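You operate a simulated robot arm through the tools that you are given. There is no shell and no other tool.

You are at the controls of a simulated robot arm. One attempt, no reset.

## Task
Level the rail by its bubble and lock it again.
Fine: free the lock first; share the turning, each wheel about half of it; the bubble ends between the marks.

It is judged by the outcome, as a careful person would: the job done as asked, and still so three seconds after it is handed in. It fails if anything else is knocked over, pushed out of place, dropped, spilled or broken.

## Robot
A 7-joint arm with a fingered hand, fixed in place. Base frame: the origin is on the floor under the middle of its stand, x ahead of it, y to its left, z up. Lengths are in cm, angles in rad, forces in N, time in s.
With the tool pointing down near the work surface it reaches from about 10 to 74 cm from the base axis. Its first joint turns from -1.204 to 3.002 rad. Payload 3.4 kg.
The tool frame sits at the grasp point between the pads (the TCP): z along the fingers, y along the line on which they close. The tips reach 3.9 cm beyond it. The gripper opens to 18 cm; its body begins 11.1 cm behind the TCP. The gripper is a hand of 3 fingers: y runs from the thumb to the fingers, the wrist lies at [0, 0, -26.2] in the tool frame, and closing takes about 1.5 s.
Orientation is that of the tool frame in the base frame, as a unit quaternion [x, y, z, w]. With the fingers straight down and closing along the base's y, the tool's x points along the base's -x, its y along +y and its z along -z.

## Interface
- The arm moves only by the tool move_arm. Its argument "rows" is a list of rows, each an object of numbers (a shift or turn left out is 0, a gripper value left out holds the last): "grip": the opening, from 0 (shut) to 1 (fully open); "dx", "dy", "dz": the shift along the tool's x, y, z in cm; "ax", "ay", "az": the turn, a rotation vector about the tool's x, y, z in rad. In form: [{"grip": .., "dx": .., "dy": .., "dz": .., "ax": .., "ay": .., "az": ..}, ...]. A call has 1 to 20 rows; each row is the pose to reach, as a shift and turn from the pose commanded when the call began, along the tool's axes at that moment. Each row takes 0.2 s and may step no farther than 5 cm and 0.15 rad from the row before; otherwise, or with a gripper value out of range, the whole call is refused. A pose out of reach is approached as far as the arm can. The call stops where the force on the tool passes 40 N (or 10 N more than at its start, if that is more) or the arm is blocked; 0.2 s more then pass. The fingers move at their own pace (about 7.2 cm/s each) and stop on an object; they squeeze with about 21 N. The grip force told is the motor's: it shows also when the fingers shut on nothing. Time passes only in rows, and 0.2 s behind the last, so rows that repeat a pose let the fingers close. It gives the time, the measured TCP pose, the force on the tool (base axes), the opening and the grip force at its end, in the units of the frame above (readings bear some noise), with the torque about the TCP (base axes, N m) and any sound that the robot's microphone picked up.
- Cameras (640 x 400 px; columns grow to the right, rows downward): "scene" is fixed at [22.12, 65.13, 170.88]; the picture's right is [-0.91, -0.41, 0.00], its down [-0.16, 0.35, -0.92] and it looks along [0.38, -0.84, -0.38] (base axes); focal length 318 px, centre (320, 200). "wrist" rides on the gripper at [6.3, -3.6, -12.8] in the tool frame; the picture's right is [0.50, 0.87, 0.00], its down [-0.75, 0.44, -0.49] and it looks along [-0.43, 0.25, 0.87] (tool axes); focal length 226 px, centre (320, 200).
- grab_frame(camera): a new picture of that camera. The clock stands still meanwhile.
- raise_lower(by): moves the trunk up (or, below 0, down) by that many cm; the arm rides with it, the base frame stays. It gives what a move gives, with no picture.
- preshape(shape): the hand has 3 fingers and takes this shape, open, in about a second: jaw (thumb against the fingers, like two jaws); tri (thumb and two fingers); tip (a fingertip pinch); poke (one finger out to press); point (the index stretched); flat (the hand flat); cup (the hand cupped); fist (a fist). The gripper value then closes the fingers along that shape, each until it touches; the sizes above hold for jaw. It gives what a move gives, with no picture.
- point_at(camera, pixels): for up to 12 pixels [column, row] of the newest picture of that camera ("zoom" is the newest enlarged one), the place [x, y, z] in the base frame of the surface seen there, good to about 0.2 cm. The clock stands still meanwhile.
- inspect(camera, box): a new picture of the part [left, top, right, bottom] of that camera's present view, enlarged. The clock stands still meanwhile.
- sign_off(): hands the job in; it is judged then, once.

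Unless the task says otherwise, let go and move clear before handing in.

The tools are called after "Request:" as name(argument=value, ...) on one line, values as JSON. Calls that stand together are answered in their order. move_arm: Moves the arm, as the interface text tells. Its arguments: {"type":"object","properties":{"rows":{"type":"array"}},"required":["rows"]} The other tools are called the same way: raise_lower (by) moves the trunk up or down; preshape (shape) gives the hand a shape; grab_frame (camera) takes a picture; point_at (camera, pixels) gives the place of the surface under pixels of a picture; inspect (camera, box) takes an enlarged picture of a part of a camera's view; sign_off () hands the job in.

At the start:

```text
clock: 0.0
eef_pos: [38.85, -22.36, 135.22]
orientation: [0.001, 1.0, 0.003, 0.0]
ft_force: [-0.3, -0.8, 0.2]
moment: [-0.01, 0.02, -0.02]
grip_width: 17.99
gripper_force: 0.2
shape: jaw
trunk travel left (down, up): [-47.5, 6.7]
```

scene: 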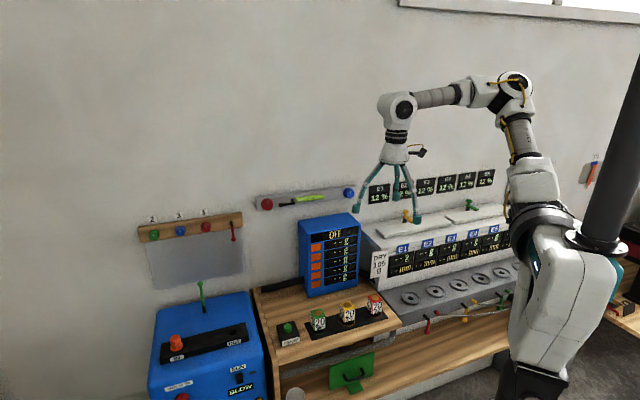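
wrist: 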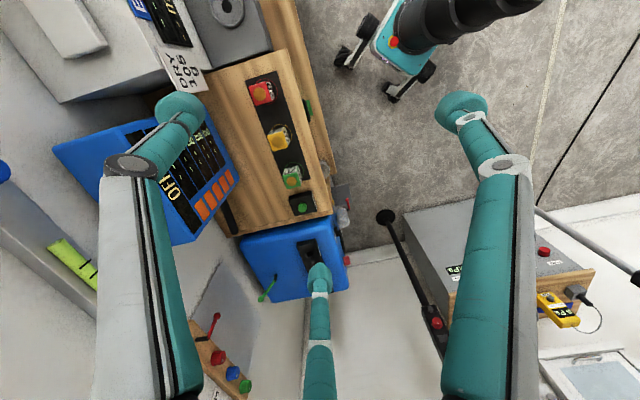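

The scene shows a grey rail near (305,198) with a red end at (267,203), a blue end at (349,193) and a green-yellow vial at (300,200). There is also a wooden board with knobs near (190,228), so I will look at both enlarged.

Request:
inspect(camera="scene", box=[240, 170, 370, 250])

Request:
inspect(camera="scene", box=[130, 190, 260, 290])

Request:
inspect(camera="wrist", box=[0, 140, 200, 400])

```text
4.92 times, centred on (305, 210) of scene
```

zoom: 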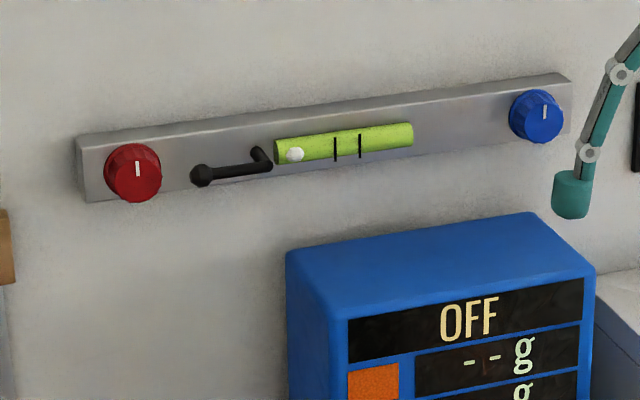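

```text
4.00 times, centred on (195, 240) of scene
```

zoom: 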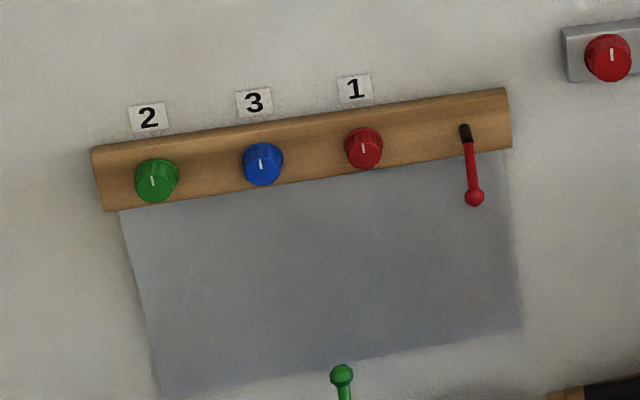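

```text
1.54 times, centred on (100, 270) of wrist
```

zoom: 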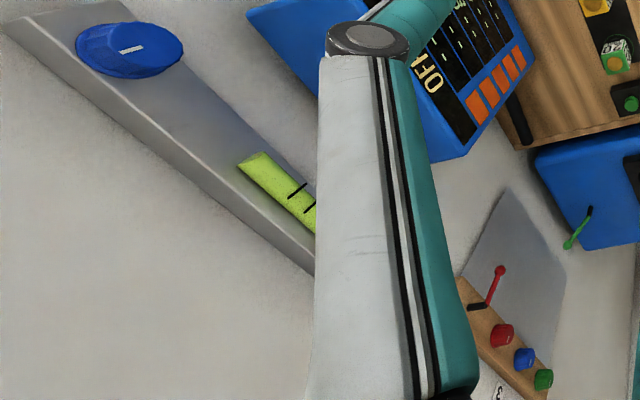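

The rail has a red wheel (133,172 in zoom), a black lock lever (200,175 to 262,158), a vial with the bubble at its left end (295,154), marks at (335,150) and (360,147), and a blue wheel (537,116). I will measure these places.

Request:
inspect(camera="scene", box=[240, 170, 370, 250])

Request:
point_at(camera="zoom", pixels=[[133, 172], [537, 116], [201, 175], [240, 168], [266, 165], [256, 150], [295, 154], [335, 150], [360, 147], [410, 135], [85, 170], [570, 100]])

Request:
point_at(camera="zoom", pixels=[[107, 172], [160, 172], [133, 147], [133, 200], [510, 116], [563, 116], [537, 92], [537, 140], [200, 140], [450, 115], [250, 220], [420, 180]])

```text
4.92 times, centred on (305, 210) of scene
```

zoom: 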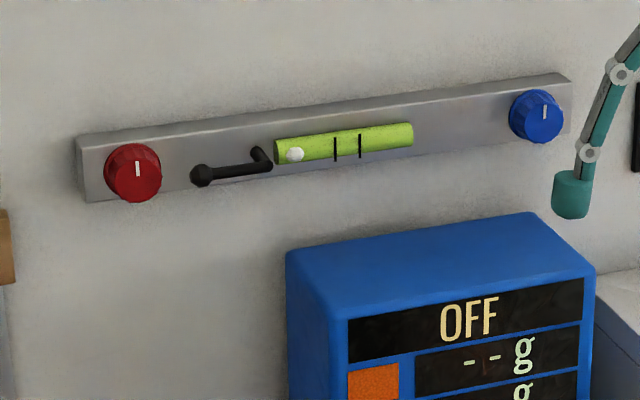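

```text
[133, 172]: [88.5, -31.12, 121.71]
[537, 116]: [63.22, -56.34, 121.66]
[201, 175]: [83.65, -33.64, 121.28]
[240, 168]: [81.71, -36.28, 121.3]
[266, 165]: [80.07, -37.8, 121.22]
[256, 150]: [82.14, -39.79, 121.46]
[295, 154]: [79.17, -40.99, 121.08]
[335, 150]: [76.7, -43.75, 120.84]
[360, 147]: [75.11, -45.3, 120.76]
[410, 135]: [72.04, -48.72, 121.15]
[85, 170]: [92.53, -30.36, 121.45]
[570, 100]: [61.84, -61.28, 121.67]
```

```text
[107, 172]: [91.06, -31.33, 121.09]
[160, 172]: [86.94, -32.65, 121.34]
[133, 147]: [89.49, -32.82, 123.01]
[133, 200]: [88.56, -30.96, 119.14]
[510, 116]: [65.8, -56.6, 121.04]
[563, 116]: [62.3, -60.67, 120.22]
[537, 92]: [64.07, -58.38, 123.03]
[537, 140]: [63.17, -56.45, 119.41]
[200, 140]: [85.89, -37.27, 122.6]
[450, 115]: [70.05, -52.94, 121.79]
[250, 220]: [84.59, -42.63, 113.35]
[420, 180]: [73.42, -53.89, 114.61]
```

The rail lies on a wall that runs diagonally: the outward normal is about (-0.71, 0.71, 0), the wheel faces are about 84.6 cm deep, and the vial, lever and wheels are all near z 121. Before moving the hand I will measure the blue box below the rail and the arm's shoulder height.

Request:
grab_frame(camera="scene")

Request:
point_at(camera="scene", pixels=[[300, 222], [350, 214], [310, 240], [357, 230], [515, 85], [520, 140], [540, 190], [545, 250], [403, 108], [233, 232], [410, 217], [265, 160]])

```text
taken
```

scene: 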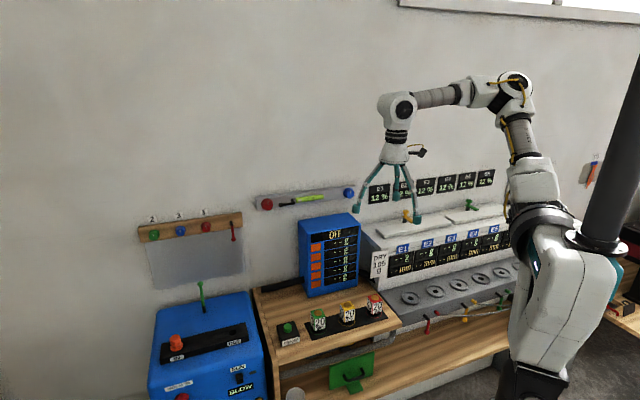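

```text
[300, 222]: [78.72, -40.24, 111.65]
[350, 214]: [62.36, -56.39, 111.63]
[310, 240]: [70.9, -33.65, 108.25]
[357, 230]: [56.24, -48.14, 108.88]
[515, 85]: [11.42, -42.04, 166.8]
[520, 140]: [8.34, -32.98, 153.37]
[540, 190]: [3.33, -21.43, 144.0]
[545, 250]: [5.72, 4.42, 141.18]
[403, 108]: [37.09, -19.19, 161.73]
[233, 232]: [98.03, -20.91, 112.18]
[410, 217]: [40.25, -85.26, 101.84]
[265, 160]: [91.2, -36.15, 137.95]
```

The box top is at z≈111.7, in front of and below the rail, and the shoulder is near z≈142. I will first yaw the tool by 45° so that it squares up to the wall.

Request:
move_arm(rows=[{"az": 0.13}, {"az": 0.26}, {"az": 0.39}, {"az": 0.52}, {"az": 0.65}, {"az": 0.785}])

```text
clock: 1.4
eef_pos: [38.75, -20.74, 135.55]
orientation: [0.385, 0.923, -0.002, 0.001]
ft_force: [-0.1, 0.3, -0.5]
moment: [-0.02, 0.02, 0.03]
grip_width: 17.99
gripper_force: 0.1
shape: jaw
trunk travel left (down, up): [-47.5, 6.7]
```

The yaw worked, with tool x now along (-0.71, 0.71, 0). Next I pitch the tool forward to horizontal about the wrist, high above the bench.

Request:
move_arm(rows=[{"ay": -0.1428, "dx": -3.73, "dz": -0.27}, {"ay": -0.2856, "dx": -7.38, "dz": -1.06}, {"ay": -0.4284, "dx": -10.88, "dz": -2.37}, {"ay": -0.5712, "dx": -14.16, "dz": -4.16}, {"ay": -0.714, "dx": -17.16, "dz": -6.4}, {"ay": -0.8568, "dx": -19.8, "dz": -9.04}, {"ay": -0.9996, "dx": -22.04, "dz": -12.04}, {"ay": -1.1424, "dx": -23.83, "dz": -15.32}, {"ay": -1.2852, "dx": -25.14, "dz": -18.82}, {"ay": -1.428, "dx": -25.93, "dz": -22.47}, {"ay": -1.571, "dx": -26.2, "dz": -26.2}])

Request:
grab_frame(camera="scene")

Request:
grab_frame(camera="wrist")

```text
clock: 3.8
eef_pos: [57.04, -40.79, 161.44]
orientation: [0.273, 0.653, -0.269, 0.653]
ft_force: [-1.0, 0.6, -0.5]
moment: [0.04, 0.0, 0.05]
grip_width: 18.01
gripper_force: 0.0
shape: jaw
out of reach, approached as far as the arm can: row 5, 6, 7, 8, 9, 10
trunk travel left (down, up): [-47.5, 6.7]
```

```text
taken
```

scene: 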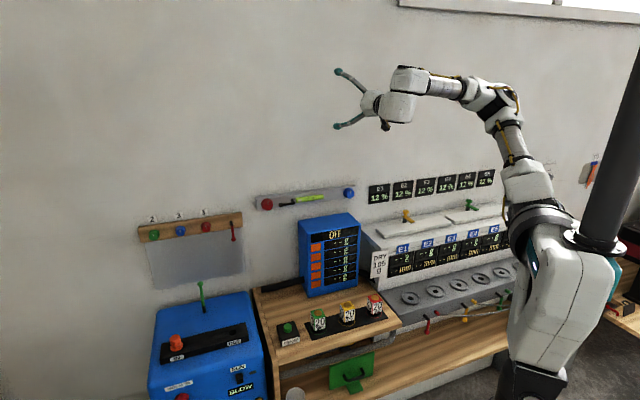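

```text
taken
```

wrist: 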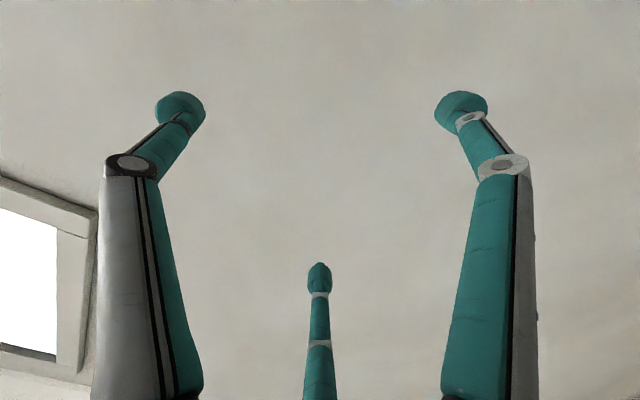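

The tool is now horizontal and square to the wall at z≈161. I lower the trunk by 20 cm so that the shoulder is level with the rail.

Request:
raise_lower(by=-20)

Request:
grab_frame(camera="scene")

```text
clock: 6.0
eef_pos: [56.95, -39.36, 141.84]
orientation: [0.27, 0.651, -0.273, 0.654]
ft_force: [0.1, 0.7, -0.1]
moment: [-0.01, -0.06, -0.01]
grip_width: 17.97
gripper_force: 0.0
shape: jaw
trunk travel left (down, up): [-27.5, 26.7]
```

```text
taken
```

scene: 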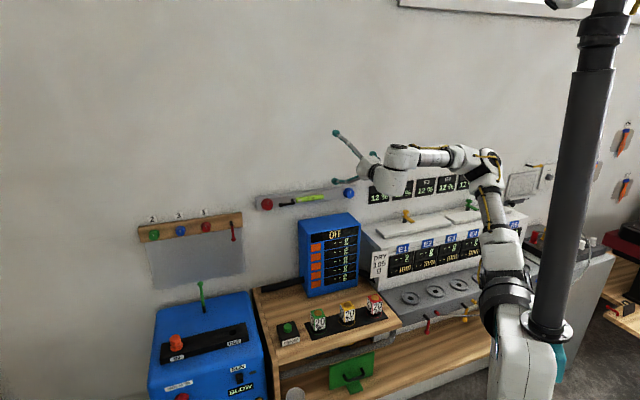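

The trunk moved cleanly. Now I bring the hand in front of the lock lever, staying about 20 cm back from the wall, to get a close view.

Request:
move_arm(rows=[{"dy": 3, "dx": 3, "dz": -0.5}, {"dy": 6, "dx": 6, "dz": -1}, {"dy": 9, "dx": 9, "dz": -1.5}, {"dy": 12, "dx": 12, "dz": -2}, {"dy": 15, "dx": 15, "dz": -2.5}, {"dy": 18, "dx": 18, "dz": -3}, {"dy": 18, "dx": 18, "dz": -3}])

Request:
grab_frame(camera="wrist")

Request:
grab_frame(camera="scene")

```text
clock: 7.6
eef_pos: [69.48, -26.23, 126.13]
orientation: [0.268, 0.657, -0.272, 0.65]
ft_force: [-0.5, 0.4, 0.0]
moment: [-0.01, -0.04, 0.01]
grip_width: 18.02
gripper_force: 0.1
shape: jaw
out of reach, approached as far as the arm can: row 4, 5, 6, 7
trunk travel left (down, up): [-27.5, 26.7]
```

```text
taken
```

wrist: 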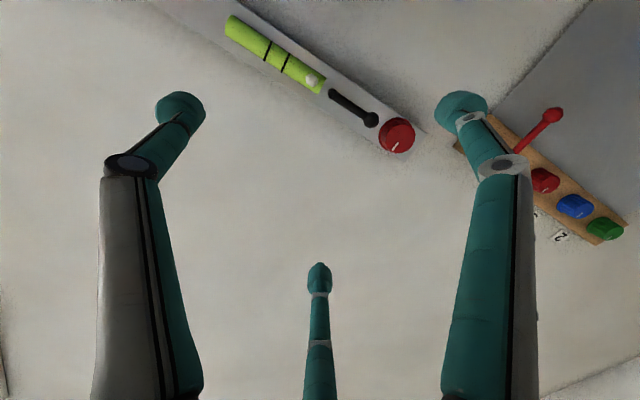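

```text
taken
```

scene: 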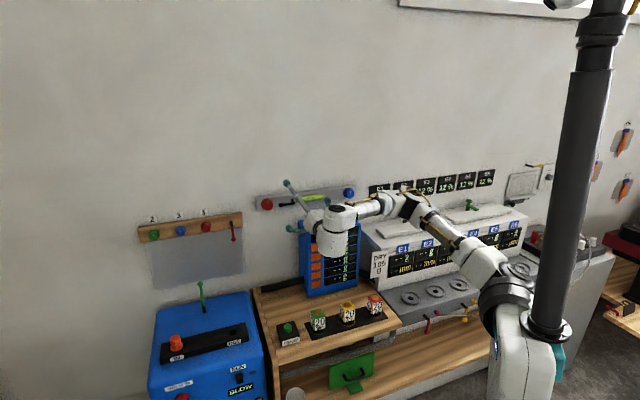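

The wrist view shows the rail, with the bubble at (313,81), the lever from (335,93) to (371,120) and the red wheel at (397,135). I am a few cm short of the commanded pose, so I will read the true pose again and zoom in on the lever.

Request:
inspect(camera="wrist", box=[200, 0, 460, 170])

Request:
move_arm(rows=[{"dx": 0}, {"dx": 0}])

```text
2.35 times, centred on (330, 85) of wrist
```

zoom: 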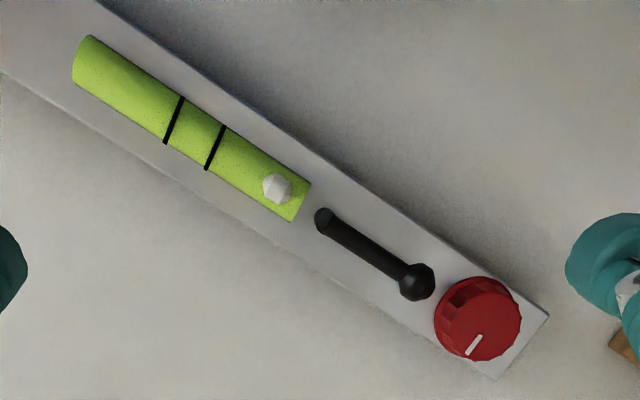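

```text
clock: 8.2
eef_pos: [69.65, -26.31, 126.03]
orientation: [0.268, 0.658, -0.272, 0.649]
ft_force: [0.5, 0.6, -0.2]
moment: [-0.02, -0.01, -0.01]
grip_width: 18.0
gripper_force: 0.0
shape: jaw
trunk travel left (down, up): [-27.5, 26.7]
```

The lever has no label and its pivot is at the vial's end (325,220 in zoom), with the ball pointing to the red wheel. I will check whether the arm can go lower and closer here.

Request:
move_arm(rows=[{"dx": 1.5}, {"dx": 3}, {"dx": 4.5}, {"dx": 4.5}])

Request:
move_arm(rows=[{"az": 0.14}, {"az": 0.28}, {"az": 0.42}, {"az": 0.42}])

```text
clock: 9.2
eef_pos: [69.3, -26.97, 125.06]
orientation: [0.266, 0.663, -0.273, 0.644]
ft_force: [0.2, -0.2, 0.3]
moment: [0.0, 0.0, -0.01]
grip_width: 18.0
gripper_force: 0.1
shape: jaw
out of reach, approached as far as the arm can: row 1, 2, 3, 4
trunk travel left (down, up): [-27.5, 26.7]
```

```text
clock: 10.2
eef_pos: [66.75, -29.66, 135.41]
orientation: [0.366, 0.627, -0.156, 0.67]
ft_force: [0.9, 0.7, -0.6]
moment: [0.04, -0.02, 0.01]
grip_width: 17.98
gripper_force: 0.0
shape: jaw
out of reach, approached as far as the arm can: row 1, 2, 3, 4
trunk travel left (down, up): [-27.5, 26.7]
```

The arm is against a joint limit here: the pose drifted up to z≈135 and the roll came only partly. I will look at the arm's configuration.

Request:
grab_frame(camera="scene")

Request:
point_at(camera="scene", pixels=[[345, 205], [380, 200], [410, 195], [440, 210], [480, 250], [500, 290], [520, 330], [545, 325], [560, 200]])

```text
taken
```

scene: 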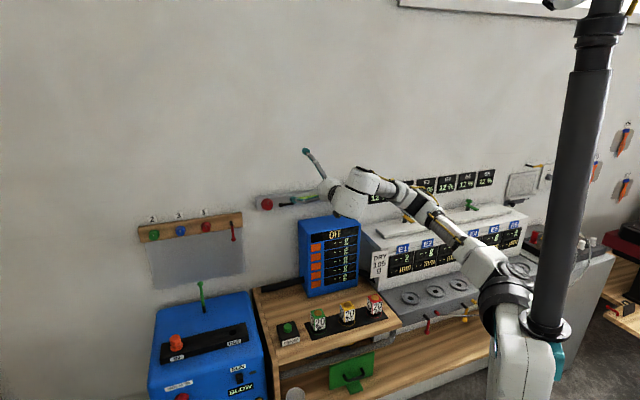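

```text
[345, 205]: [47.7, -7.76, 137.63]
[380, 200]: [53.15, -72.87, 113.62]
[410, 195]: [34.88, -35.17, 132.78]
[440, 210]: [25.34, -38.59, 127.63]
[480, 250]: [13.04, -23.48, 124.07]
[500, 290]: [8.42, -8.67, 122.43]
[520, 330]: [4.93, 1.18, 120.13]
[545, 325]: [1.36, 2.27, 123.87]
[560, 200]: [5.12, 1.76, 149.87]
```

The elbow is folded and the wrist is bent past about 105°, which causes the limit. Being nearer the wall will straighten it, so I undo the roll and check what pose the controller holds.

Request:
move_arm(rows=[{"az": -0.1}, {"az": -0.2}, {"az": -0.3}, {"az": -0.3}])

```text
clock: 11.2
eef_pos: [66.75, -29.69, 135.3]
orientation: [0.269, 0.675, -0.255, 0.638]
ft_force: [-0.4, -0.3, 0.1]
moment: [0.01, 0.0, 0.02]
grip_width: 17.97
gripper_force: 0.0
shape: jaw
trunk travel left (down, up): [-27.5, 26.7]
```

The controller takes the reached pose as its new reference. I now move closer to the wall at z≈135, above the rail, correcting the small tilt, to see whether the limit goes away.

Request:
move_arm(rows=[{"dz": 2.5, "ay": -0.014, "ax": 0.007}, {"dz": 5, "ay": -0.028, "ax": 0.014}, {"dz": 7.5, "ay": -0.042, "ax": 0.02}, {"dz": 10, "ay": -0.056, "ax": 0.027}, {"dz": 10, "ay": -0.056, "ax": 0.027}])

Request:
move_arm(rows=[{"az": 0.14}, {"az": 0.28}, {"az": 0.42}, {"az": 0.42}])

```text
clock: 12.4
eef_pos: [73.9, -36.17, 134.76]
orientation: [0.27, 0.653, -0.27, 0.654]
ft_force: [0.0, 0.1, -0.1]
moment: [-0.02, 0.0, 0.02]
grip_width: 17.97
gripper_force: 0.1
shape: jaw
trunk travel left (down, up): [-27.5, 26.7]
```

```text
clock: 13.4
eef_pos: [72.66, -38.05, 139.07]
orientation: [0.392, 0.606, -0.13, 0.68]
ft_force: [-0.9, 0.0, 0.3]
moment: [0.03, -0.01, 0.02]
grip_width: 18.0
gripper_force: 0.1
shape: jaw
out of reach, approached as far as the arm can: row 2, 3, 4
trunk travel left (down, up): [-27.5, 26.7]
```

Positive roll is still limited here, so I roll back and try the negative direction.

Request:
move_arm(rows=[{"az": -0.14}, {"az": -0.28}, {"az": -0.42}, {"az": -0.56}, {"az": -0.7}, {"az": -0.84}, {"az": -0.98}, {"az": -0.98}])

```text
clock: 15.2
eef_pos: [72.55, -38.08, 138.74]
orientation: [0.06, 0.719, -0.433, 0.54]
ft_force: [0.8, 0.0, -0.3]
moment: [-0.01, 0.03, 0.03]
grip_width: 18.02
gripper_force: 0.1
shape: jaw
trunk travel left (down, up): [-27.5, 26.7]
```

Negative roll works freely. I continue to the full -90° roll, so the fingers close vertically with the thumb on top.

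Request:
move_arm(rows=[{"ax": 0.007, "az": -0.14}, {"ax": 0.015, "az": -0.28}, {"ax": 0.022, "az": -0.42}, {"ax": 0.03, "az": -0.56}, {"ax": 0.037, "az": -0.7}, {"ax": 0.045, "az": -0.84}, {"ax": 0.052, "az": -0.977}, {"ax": 0.052, "az": -0.977}])

Request:
grab_frame(camera="wrist")

Request:
grab_frame(camera="scene")

```text
clock: 17.0
eef_pos: [72.56, -38.16, 138.66]
orientation: [0.27, -0.652, 0.655, -0.271]
ft_force: [-0.2, -0.5, 0.5]
moment: [0.0, -0.01, -0.02]
grip_width: 17.99
gripper_force: 0.1
shape: jaw
trunk travel left (down, up): [-27.5, 26.7]
```

```text
taken
```

wrist: 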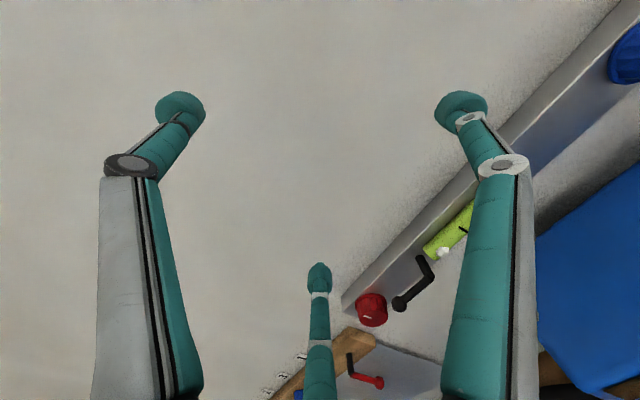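

```text
taken
```

scene: 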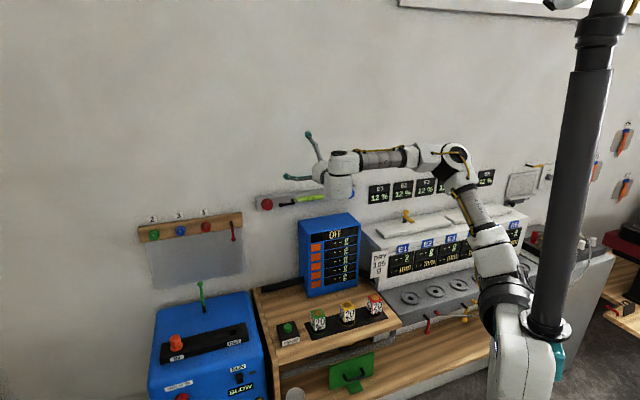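

The -90° roll is reached with the elbow up. I will partly close the fingers here, clear of everything, to see how the jaw shape sits.

Request:
move_arm(rows=[{"grip": 0.35}, {"grip": 0.35}, {"grip": 0.35}, {"grip": 0.35}, {"grip": 0.35}])

Request:
grab_frame(camera="wrist")

Request:
inspect(camera="scene", box=[240, 110, 400, 230])

```text
clock: 18.2
eef_pos: [72.53, -38.08, 138.76]
orientation: [0.271, -0.652, 0.654, -0.272]
ft_force: [-0.5, 0.6, 0.2]
moment: [-0.01, 0.03, -0.02]
grip_width: 6.35
gripper_force: 0.1
shape: jaw
trunk travel left (down, up): [-27.5, 26.7]
```

```text
taken
```

wrist: 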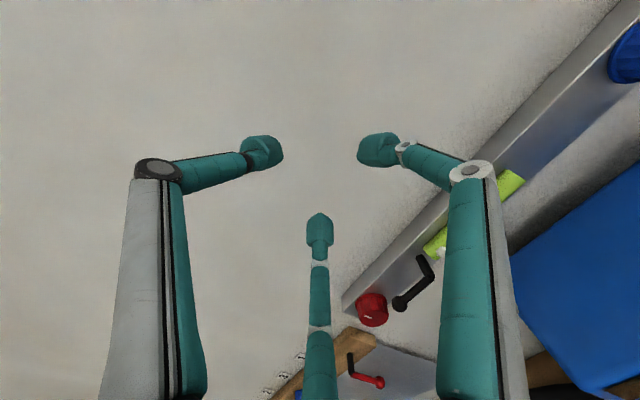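

```text
3.33 times, centred on (320, 170) of scene
```

zoom: 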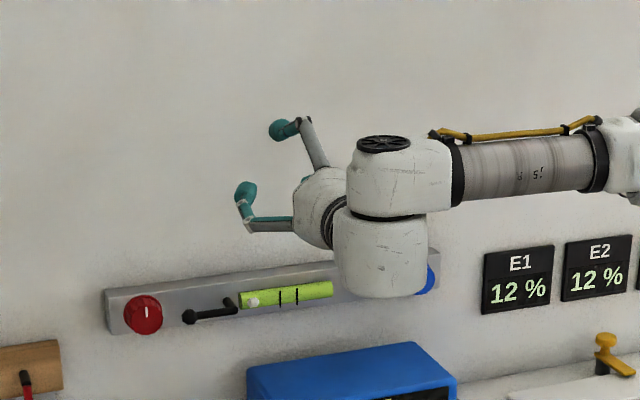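

The three fingers converge symmetrically, and the tips sit at about the 6 cm opening. A single finger would be a neater way to push the small lever, so I will see what the "poke" shape looks like.

Request:
preshape(shape="poke")

Request:
grab_frame(camera="wrist")

Request:
inspect(camera="scene", box=[240, 110, 400, 230])

```text
clock: 19.1
eef_pos: [72.52, -38.03, 138.85]
orientation: [0.27, -0.652, 0.654, -0.271]
ft_force: [0.0, 0.2, -0.3]
moment: [-0.02, 0.03, 0.0]
grip_width: 0.0
gripper_force: 0.2
shape: poke
trunk travel left (down, up): [-27.5, 26.7]
```

```text
taken
```

wrist: 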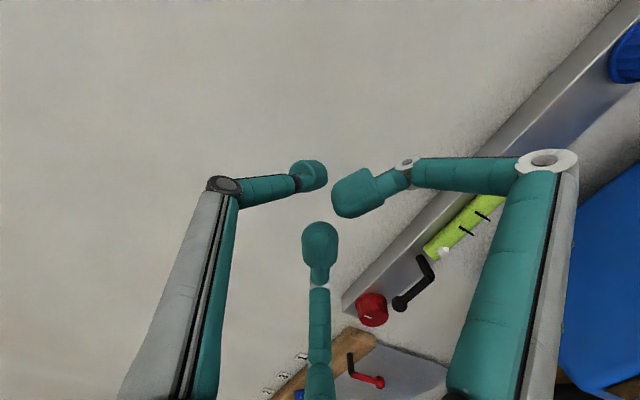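

```text
3.33 times, centred on (320, 170) of scene
```

zoom: 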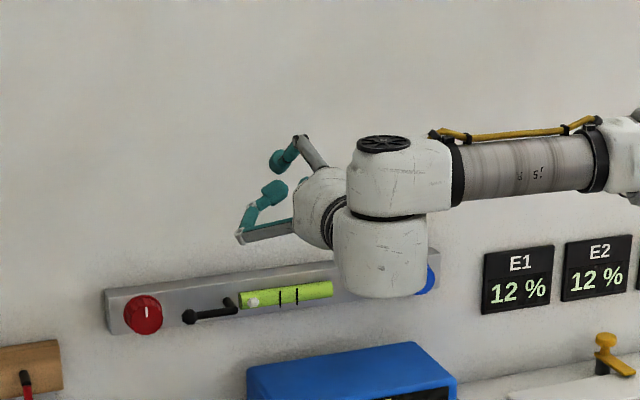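

In "poke" the finger tips sit at (310,175), (360,192) and (320,245) in the wrist view. I will measure how deep each one reaches.

Request:
point_at(camera="wrist", pixels=[[315, 175], [355, 190], [320, 240], [220, 185], [540, 160], [319, 290], [371, 310], [401, 303], [425, 262], [442, 252]])

Request:
preshape(shape="tip")

Request:
grab_frame(camera="wrist")

```text
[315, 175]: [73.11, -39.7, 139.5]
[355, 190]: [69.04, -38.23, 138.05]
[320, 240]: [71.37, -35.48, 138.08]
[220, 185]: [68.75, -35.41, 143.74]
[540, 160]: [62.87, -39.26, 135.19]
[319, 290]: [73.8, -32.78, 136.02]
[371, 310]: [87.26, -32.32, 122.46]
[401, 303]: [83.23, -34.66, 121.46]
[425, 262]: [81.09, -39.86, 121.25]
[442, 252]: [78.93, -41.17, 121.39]
```

```text
clock: 20.0
eef_pos: [72.52, -38.12, 138.68]
orientation: [0.271, -0.652, 0.654, -0.272]
ft_force: [-0.6, 0.5, -0.5]
moment: [-0.05, 0.01, 0.02]
grip_width: 18.0
gripper_force: 0.2
shape: tip
trunk travel left (down, up): [-27.5, 26.7]
```

```text
taken
```

wrist: 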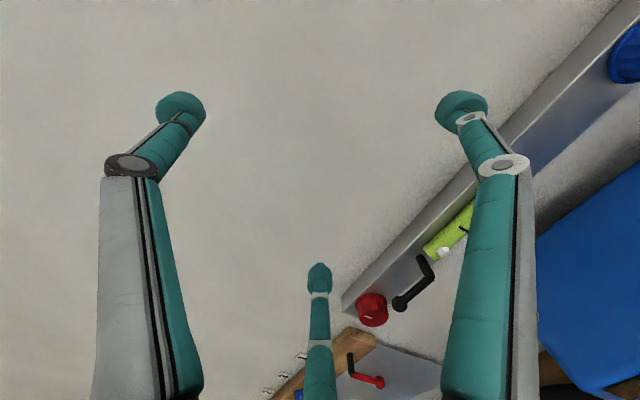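

All shapes keep the three-fold layout, and in poke only the thumb protrudes. A three-finger grip on the lever arm and wheels looks best, so I will check "tri" partly closed.

Request:
preshape(shape="tri")

Request:
move_arm(rows=[{"grip": 0.35, "dz": -2}, {"grip": 0.35, "dz": -4}, {"grip": 0.35, "dz": -4}, {"grip": 0.35, "dz": -4}, {"grip": 0.35, "dz": -4}, {"grip": 0.35, "dz": -4}])

Request:
grab_frame(camera="wrist")

Request:
point_at(camera="wrist", pixels=[[262, 150], [378, 150], [319, 225], [272, 150], [365, 150], [319, 215], [160, 170], [470, 170]])

```text
clock: 20.9
eef_pos: [72.53, -38.13, 138.68]
orientation: [0.271, -0.652, 0.654, -0.271]
ft_force: [0.7, 0.3, -0.5]
moment: [-0.01, -0.01, 0.0]
grip_width: 18.0
gripper_force: 0.2
shape: tri
trunk travel left (down, up): [-27.5, 26.7]
```

```text
clock: 22.3
eef_pos: [69.76, -35.19, 138.59]
orientation: [0.271, -0.652, 0.654, -0.271]
ft_force: [-0.4, -0.1, -0.3]
moment: [-0.02, -0.02, -0.01]
grip_width: 6.34
gripper_force: 0.0
shape: tri
trunk travel left (down, up): [-27.5, 26.7]
```

```text
taken
```

wrist: 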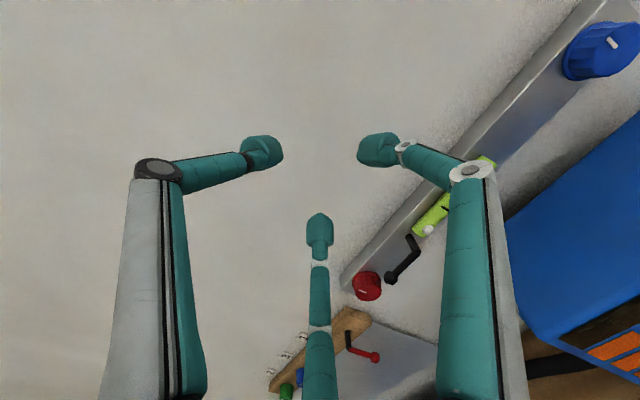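

```text
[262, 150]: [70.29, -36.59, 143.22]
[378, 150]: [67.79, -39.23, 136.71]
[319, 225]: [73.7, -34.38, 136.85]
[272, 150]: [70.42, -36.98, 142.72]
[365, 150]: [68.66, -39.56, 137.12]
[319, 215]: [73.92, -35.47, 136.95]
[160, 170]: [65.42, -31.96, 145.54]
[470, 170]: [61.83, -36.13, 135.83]
```

The tips stand about 3 cm off the axis at this opening, and their ends are 2–3 cm ahead of the TCP. I now move down in front of the lever arm's middle at u≈32.7, z≈121.2, keeping about 9 cm off it.

Request:
move_arm(rows=[{"dx": -1.7, "dy": 3.5}, {"dx": -3.4, "dy": 7}, {"dx": -5, "dy": 10.5}, {"dx": -6.7, "dy": 14}, {"dx": -8.3, "dy": 17.4}, {"dx": -8.3, "dy": 17.4}])

Request:
grab_frame(camera="wrist")

Request:
grab_frame(camera="scene")

```text
clock: 23.7
eef_pos: [75.52, -29.37, 121.49]
orientation: [0.269, -0.652, 0.654, -0.273]
ft_force: [-0.6, 0.0, 1.1]
moment: [-0.01, 0.02, 0.01]
grip_width: 6.34
gripper_force: 0.1
shape: tri
trunk travel left (down, up): [-27.5, 26.7]
```

```text
taken
```

wrist: 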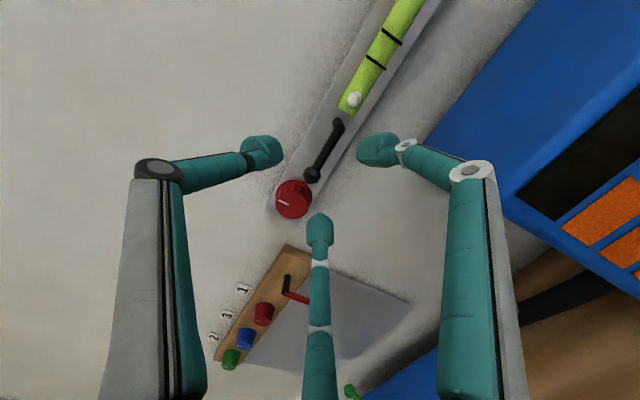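

```text
taken
```

scene: 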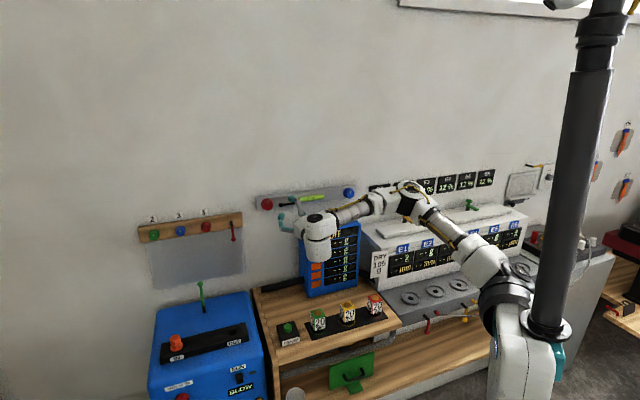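

The hand is in place in front of the lever with no reach problem. I measure the lever, wheel and vial again from this closer view.

Request:
inspect(camera="wrist", box=[250, 60, 420, 240])

Request:
point_at(camera="wrist", pixels=[[311, 175], [318, 162], [325, 150], [332, 138], [338, 126], [355, 99], [375, 62], [390, 36], [293, 200], [300, 185], [285, 190], [282, 210]])

```text
2.22 times, centred on (335, 150) of wrist
```

zoom: 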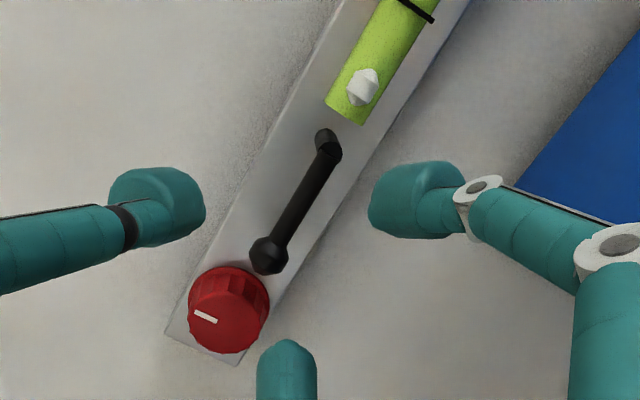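

```text
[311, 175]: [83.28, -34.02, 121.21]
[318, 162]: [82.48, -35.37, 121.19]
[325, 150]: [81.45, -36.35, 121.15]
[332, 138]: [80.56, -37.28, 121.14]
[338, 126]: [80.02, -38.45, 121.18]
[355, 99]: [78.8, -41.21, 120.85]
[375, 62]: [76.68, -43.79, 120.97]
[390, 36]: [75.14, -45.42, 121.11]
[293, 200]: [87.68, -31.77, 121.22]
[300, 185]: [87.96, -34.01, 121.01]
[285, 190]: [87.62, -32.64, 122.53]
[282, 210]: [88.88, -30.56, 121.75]
```

The lever arm lies at z≈121.15 from the pivot at u≈29.7 to the ball at u≈34.8, at depth 83.3. I advance the half-open hand around the arm's middle, keeping the tips in front of the wheel and vial faces.

Request:
move_arm(rows=[{"dx": 0.3, "dy": 0.3, "dz": 1.6}, {"dx": 0.3, "dy": 0.3, "dz": 3.2}, {"dx": 0.3, "dy": 0.3, "dz": 4.8}, {"dx": 0.3, "dy": 0.3, "dz": 6.4}, {"dx": 0.3, "dy": 0.3, "dz": 6.4}])

Request:
grab_frame(camera="wrist")

Request:
inspect(camera="scene", box=[240, 170, 370, 250])

```text
clock: 24.9
eef_pos: [80.14, -34.31, 121.02]
orientation: [0.271, -0.652, 0.654, -0.272]
ft_force: [0.7, -0.6, 0.5]
moment: [0.01, -0.01, 0.01]
grip_width: 6.34
gripper_force: 0.1
shape: tri
trunk travel left (down, up): [-27.5, 26.7]
```

```text
taken
```

wrist: 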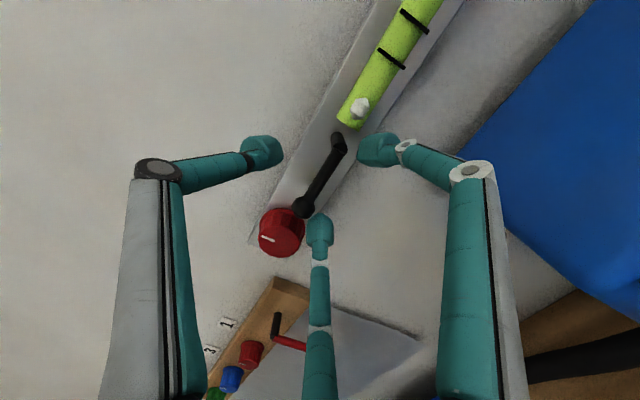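

```text
4.92 times, centred on (305, 210) of scene
```

zoom: 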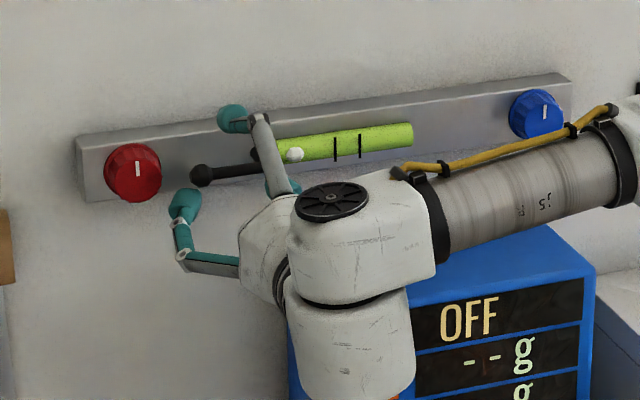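

The thumb (233,118 in zoom) is above the lever, the two lower fingers (185,205 and 275,187) are below it, and nothing touches yet. I close the grip on the lever arm.

Request:
move_arm(rows=[{"grip": 0.25}, {"grip": 0.18}, {"grip": 0.12}, {"grip": 0.06}, {"grip": 0}, {"grip": 0}, {"grip": 0}])

Request:
grab_frame(camera="wrist")

Request:
inspect(camera="scene", box=[240, 170, 370, 250])

```text
clock: 26.5
eef_pos: [80.27, -34.4, 120.97]
orientation: [0.271, -0.652, 0.653, -0.272]
ft_force: [7.9, -7.2, -1.1]
moment: [0.0, 0.01, 0.05]
grip_width: 0.3
gripper_force: 21.2
shape: tri
trunk travel left (down, up): [-27.5, 26.7]
```

```text
taken
```

wrist: 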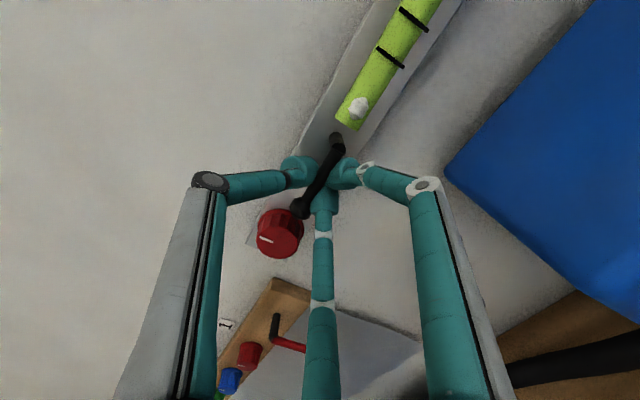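

```text
4.92 times, centred on (305, 210) of scene
```

zoom: 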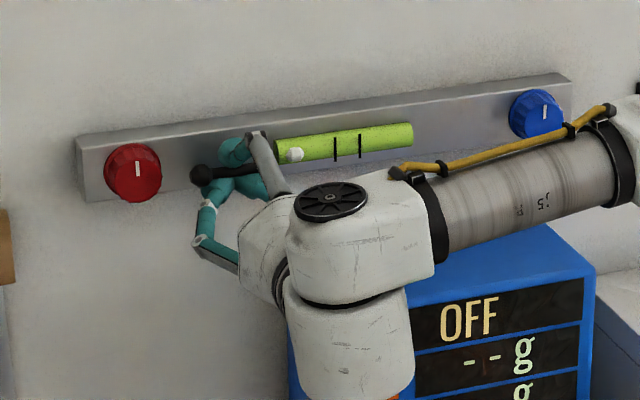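

The lever is caged, with the thumb above it and the fingers below and behind, and an 11 N wedging force. I try a small turn about the pivot, raising the ball by 0.2 rad, to feel which way it yields.

Request:
move_arm(rows=[{"dz": 0.2, "dx": 0.01, "dy": -0.2, "az": 0.075}, {"dz": 0.2, "dx": 0.03, "dy": -0.4, "az": 0.15}, {"dz": 0.2, "dx": 0.05, "dy": -0.54, "az": 0.2}, {"dz": 0.2, "dx": 0.05, "dy": -0.54, "az": 0.2}])

Request:
grab_frame(camera="wrist")

Request:
inspect(camera="scene", box=[240, 170, 370, 250])

```text
clock: 27.5
eef_pos: [80.31, -34.53, 121.25]
orientation: [-0.206, 0.677, -0.623, 0.335]
ft_force: [6.7, -5.5, -10.3]
moment: [0.19, 0.25, 0.04]
grip_width: 0.21
gripper_force: 21.1
shape: tri
trunk travel left (down, up): [-27.5, 26.7]
```

```text
taken
```

wrist: 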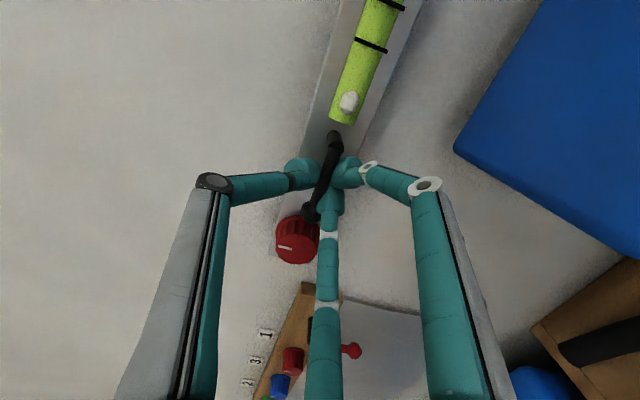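

```text
4.92 times, centred on (305, 210) of scene
```

zoom: 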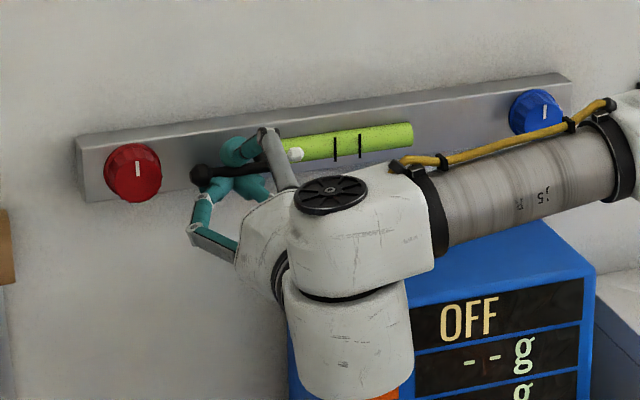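

The lever pushed back with about 10 N and barely moved, so up may be its stop. I go back and try a small downward turn.

Request:
move_arm(rows=[{"dy": 0.2, "az": -0.1}, {"dy": 0.54, "az": -0.2}, {"dy": 0.8, "az": -0.3}, {"dx": 0.05, "dy": 1.08, "az": -0.4}, {"dx": 0.05, "dy": 1.08, "az": -0.4}])

Request:
grab_frame(camera="wrist")

Request:
inspect(camera="scene", box=[240, 170, 370, 250])

```text
clock: 28.7
eef_pos: [80.22, -34.53, 120.5]
orientation: [0.334, -0.622, 0.678, -0.205]
ft_force: [5.1, -12.0, 1.1]
moment: [0.02, -0.04, -0.1]
grip_width: 0.14
gripper_force: 20.6
shape: tri
trunk travel left (down, up): [-27.5, 26.7]
```

```text
taken
```

wrist: 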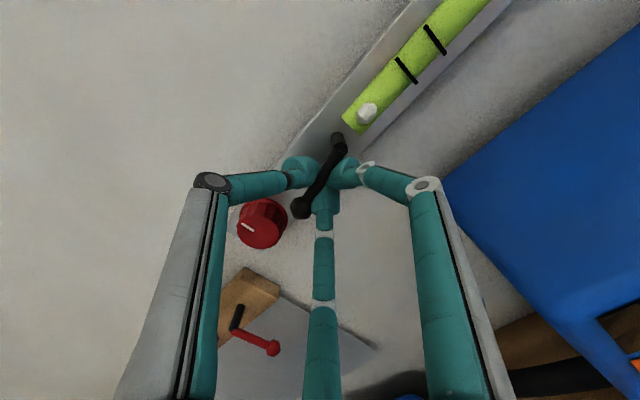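

```text
4.92 times, centred on (305, 210) of scene
```

zoom: 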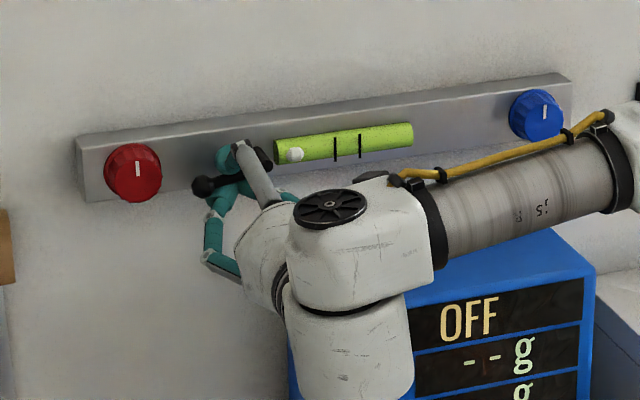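

Turning the ball downward works: it went from (200,174) to (203,187) in the zoom with little resistance and the lever followed the hand. I continue the arc downward.

Request:
move_arm(rows=[{"dx": 0.026, "dy": 0.377, "az": -0.14}, {"dx": 0.105, "dy": 0.746, "az": -0.28}, {"dx": 0.234, "dy": 1.101, "az": -0.42}, {"dx": 0.412, "dy": 1.434, "az": -0.56}, {"dx": 0.635, "dy": 1.739, "az": -0.7}, {"dx": 0.635, "dy": 1.739, "az": -0.7}])

Request:
grab_frame(camera="wrist")

Request:
inspect(camera="scene", box=[240, 170, 370, 250])

```text
clock: 30.1
eef_pos: [79.55, -35.12, 118.87]
orientation: [0.528, -0.47, 0.707, 0.041]
ft_force: [5.9, -12.8, 3.1]
moment: [0.0, -0.09, -0.13]
grip_width: 0.15
gripper_force: 21.1
shape: tri
trunk travel left (down, up): [-27.5, 26.7]
```

```text
taken
```

wrist: 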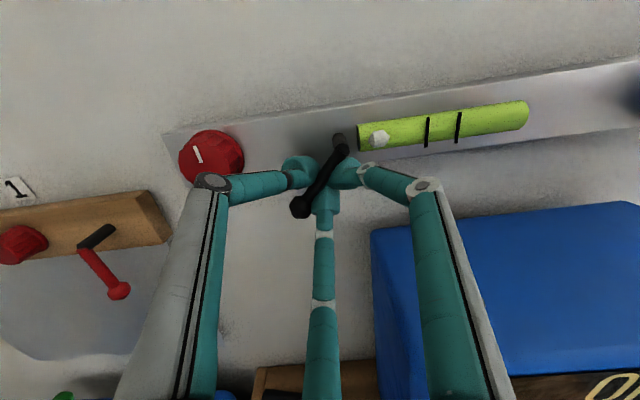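

```text
4.92 times, centred on (305, 210) of scene
```

zoom: 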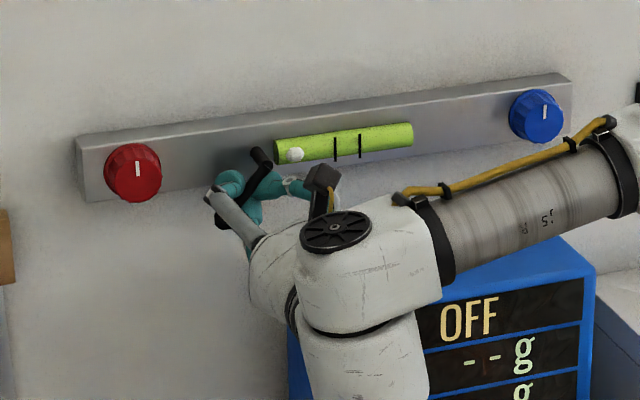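

The lever is now about 50° down and the hand follows it freely. Before finishing the arc I check how close the finger knuckles come to the blue box's top.

Request:
point_at(camera="wrist", pixels=[[425, 186], [323, 304], [323, 340], [212, 182], [300, 206], [342, 150], [338, 136], [440, 240], [385, 240], [375, 225], [380, 300], [440, 330]])

```text
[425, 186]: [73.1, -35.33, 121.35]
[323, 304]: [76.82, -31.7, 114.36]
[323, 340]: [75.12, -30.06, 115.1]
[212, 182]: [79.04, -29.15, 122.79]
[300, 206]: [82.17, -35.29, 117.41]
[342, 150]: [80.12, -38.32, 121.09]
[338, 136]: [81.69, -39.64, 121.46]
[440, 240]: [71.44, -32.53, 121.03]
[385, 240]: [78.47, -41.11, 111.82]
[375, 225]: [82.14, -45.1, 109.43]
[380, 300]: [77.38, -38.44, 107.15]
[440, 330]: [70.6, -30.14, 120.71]
```

The ball is now at u≈33.2, z≈117.4 (about 46° down), and the lowest knuckle will stay about 2 cm above the box. I continue the arc toward vertical.

Request:
move_arm(rows=[{"dx": 0.023, "dy": 0.35, "az": -0.13}, {"dx": 0.091, "dy": 0.694, "az": -0.26}, {"dx": 0.203, "dy": 1.027, "az": -0.39}, {"dx": 0.357, "dy": 1.342, "az": -0.52}, {"dx": 0.357, "dy": 1.342, "az": -0.52}])

Request:
grab_frame(camera="wrist")

Request:
inspect(camera="scene", box=[240, 170, 370, 250])

```text
clock: 31.3
eef_pos: [78.71, -35.94, 118.25]
orientation: [0.631, -0.318, 0.672, 0.221]
ft_force: [8.9, -13.1, -0.2]
moment: [0.07, -0.05, -0.08]
grip_width: 0.15
gripper_force: 20.7
shape: tri
trunk travel left (down, up): [-27.5, 26.7]
```

```text
taken
```

wrist: 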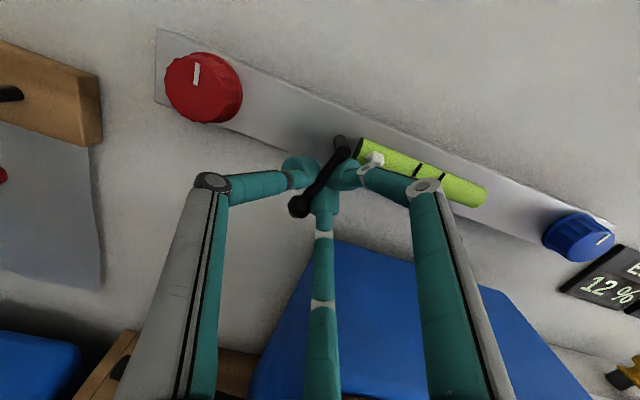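

```text
4.92 times, centred on (305, 210) of scene
```

zoom: 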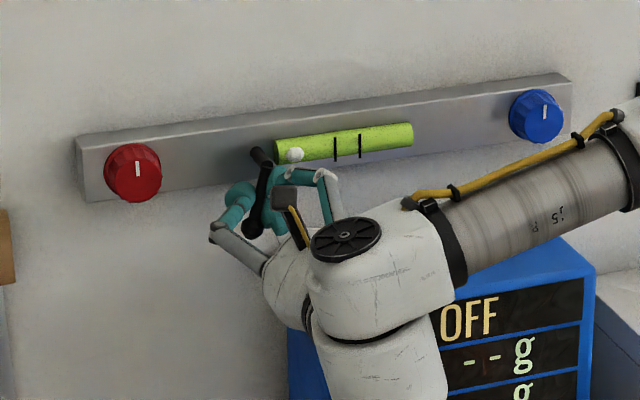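

The lever is about 75° down with steady forces and no contact elsewhere. I finish the last stretch to vertical.

Request:
move_arm(rows=[{"dx": 0.019, "dy": 0.323, "az": -0.12}, {"dx": 0.077, "dy": 0.642, "az": -0.24}, {"dx": 0.163, "dy": 0.926, "az": -0.35}, {"dx": 0.163, "dy": 0.926, "az": -0.35}])

Request:
grab_frame(camera="wrist")

Request:
inspect(camera="scene", box=[240, 170, 370, 250])

```text
clock: 32.3
eef_pos: [78.29, -36.56, 118.4]
orientation: [0.677, -0.202, 0.625, 0.334]
ft_force: [10.6, -9.2, 0.6]
moment: [0.02, -0.09, 0.07]
grip_width: 0.1
gripper_force: 21.4
shape: tri
trunk travel left (down, up): [-27.5, 26.7]
```

```text
taken
```

wrist: 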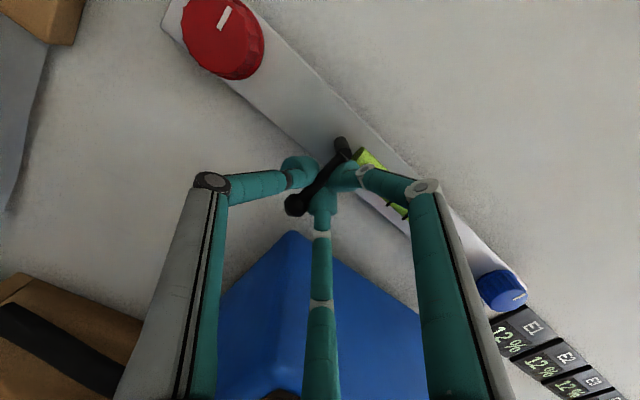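

```text
4.92 times, centred on (305, 210) of scene
```

zoom: 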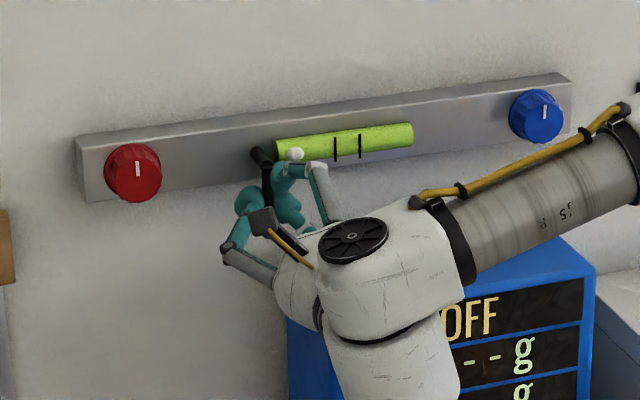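

The lever appears near vertical. I measure the ball and pivot to confirm the angle before letting go.

Request:
point_at(camera="wrist", pixels=[[296, 206], [318, 180], [343, 150], [322, 304], [322, 340], [300, 245], [310, 250]])

```text
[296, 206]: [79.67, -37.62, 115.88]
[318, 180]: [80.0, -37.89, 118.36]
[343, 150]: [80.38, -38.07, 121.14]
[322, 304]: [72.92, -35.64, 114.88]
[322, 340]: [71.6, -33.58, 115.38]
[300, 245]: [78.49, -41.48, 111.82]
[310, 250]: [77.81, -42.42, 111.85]
```

The ball is at u≈29.7, z≈115.9, straight below the pivot at z≈121.1, so the lock is turned a full quarter. I open the fingers a little, centre the hand on the lever so that no tip hooks it, and then back straight out.

Request:
move_arm(rows=[{"grip": 0.1}, {"grip": 0.2, "dy": 0.2}, {"grip": 0.3, "dy": 0.5}, {"grip": 0.3, "dy": 0.8}, {"grip": 0.3, "dy": 0.8}])

Request:
grab_frame(camera="wrist")

Request:
inspect(camera="scene", box=[240, 170, 370, 250])

```text
clock: 33.5
eef_pos: [77.42, -37.12, 118.64]
orientation: [0.676, -0.204, 0.625, 0.334]
ft_force: [0.6, -0.2, 0.8]
moment: [-0.01, -0.02, 0.01]
grip_width: 5.34
gripper_force: 0.1
shape: tri
trunk travel left (down, up): [-27.5, 26.7]
```

```text
taken
```

wrist: 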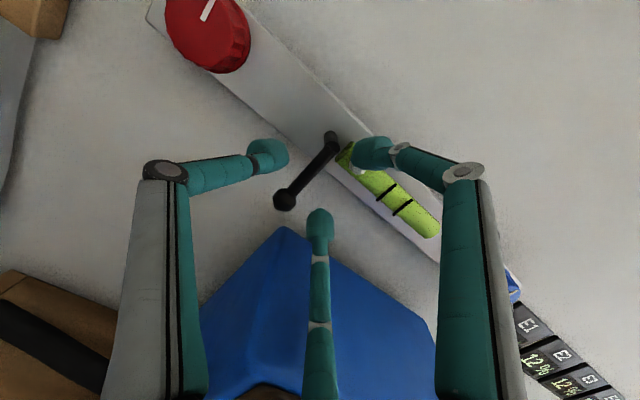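

```text
4.92 times, centred on (305, 210) of scene
```

zoom: 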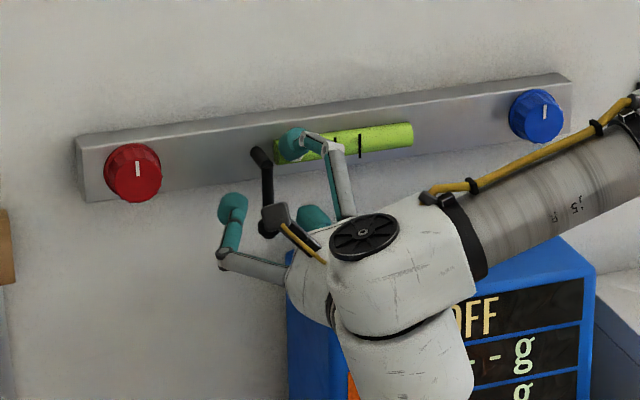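

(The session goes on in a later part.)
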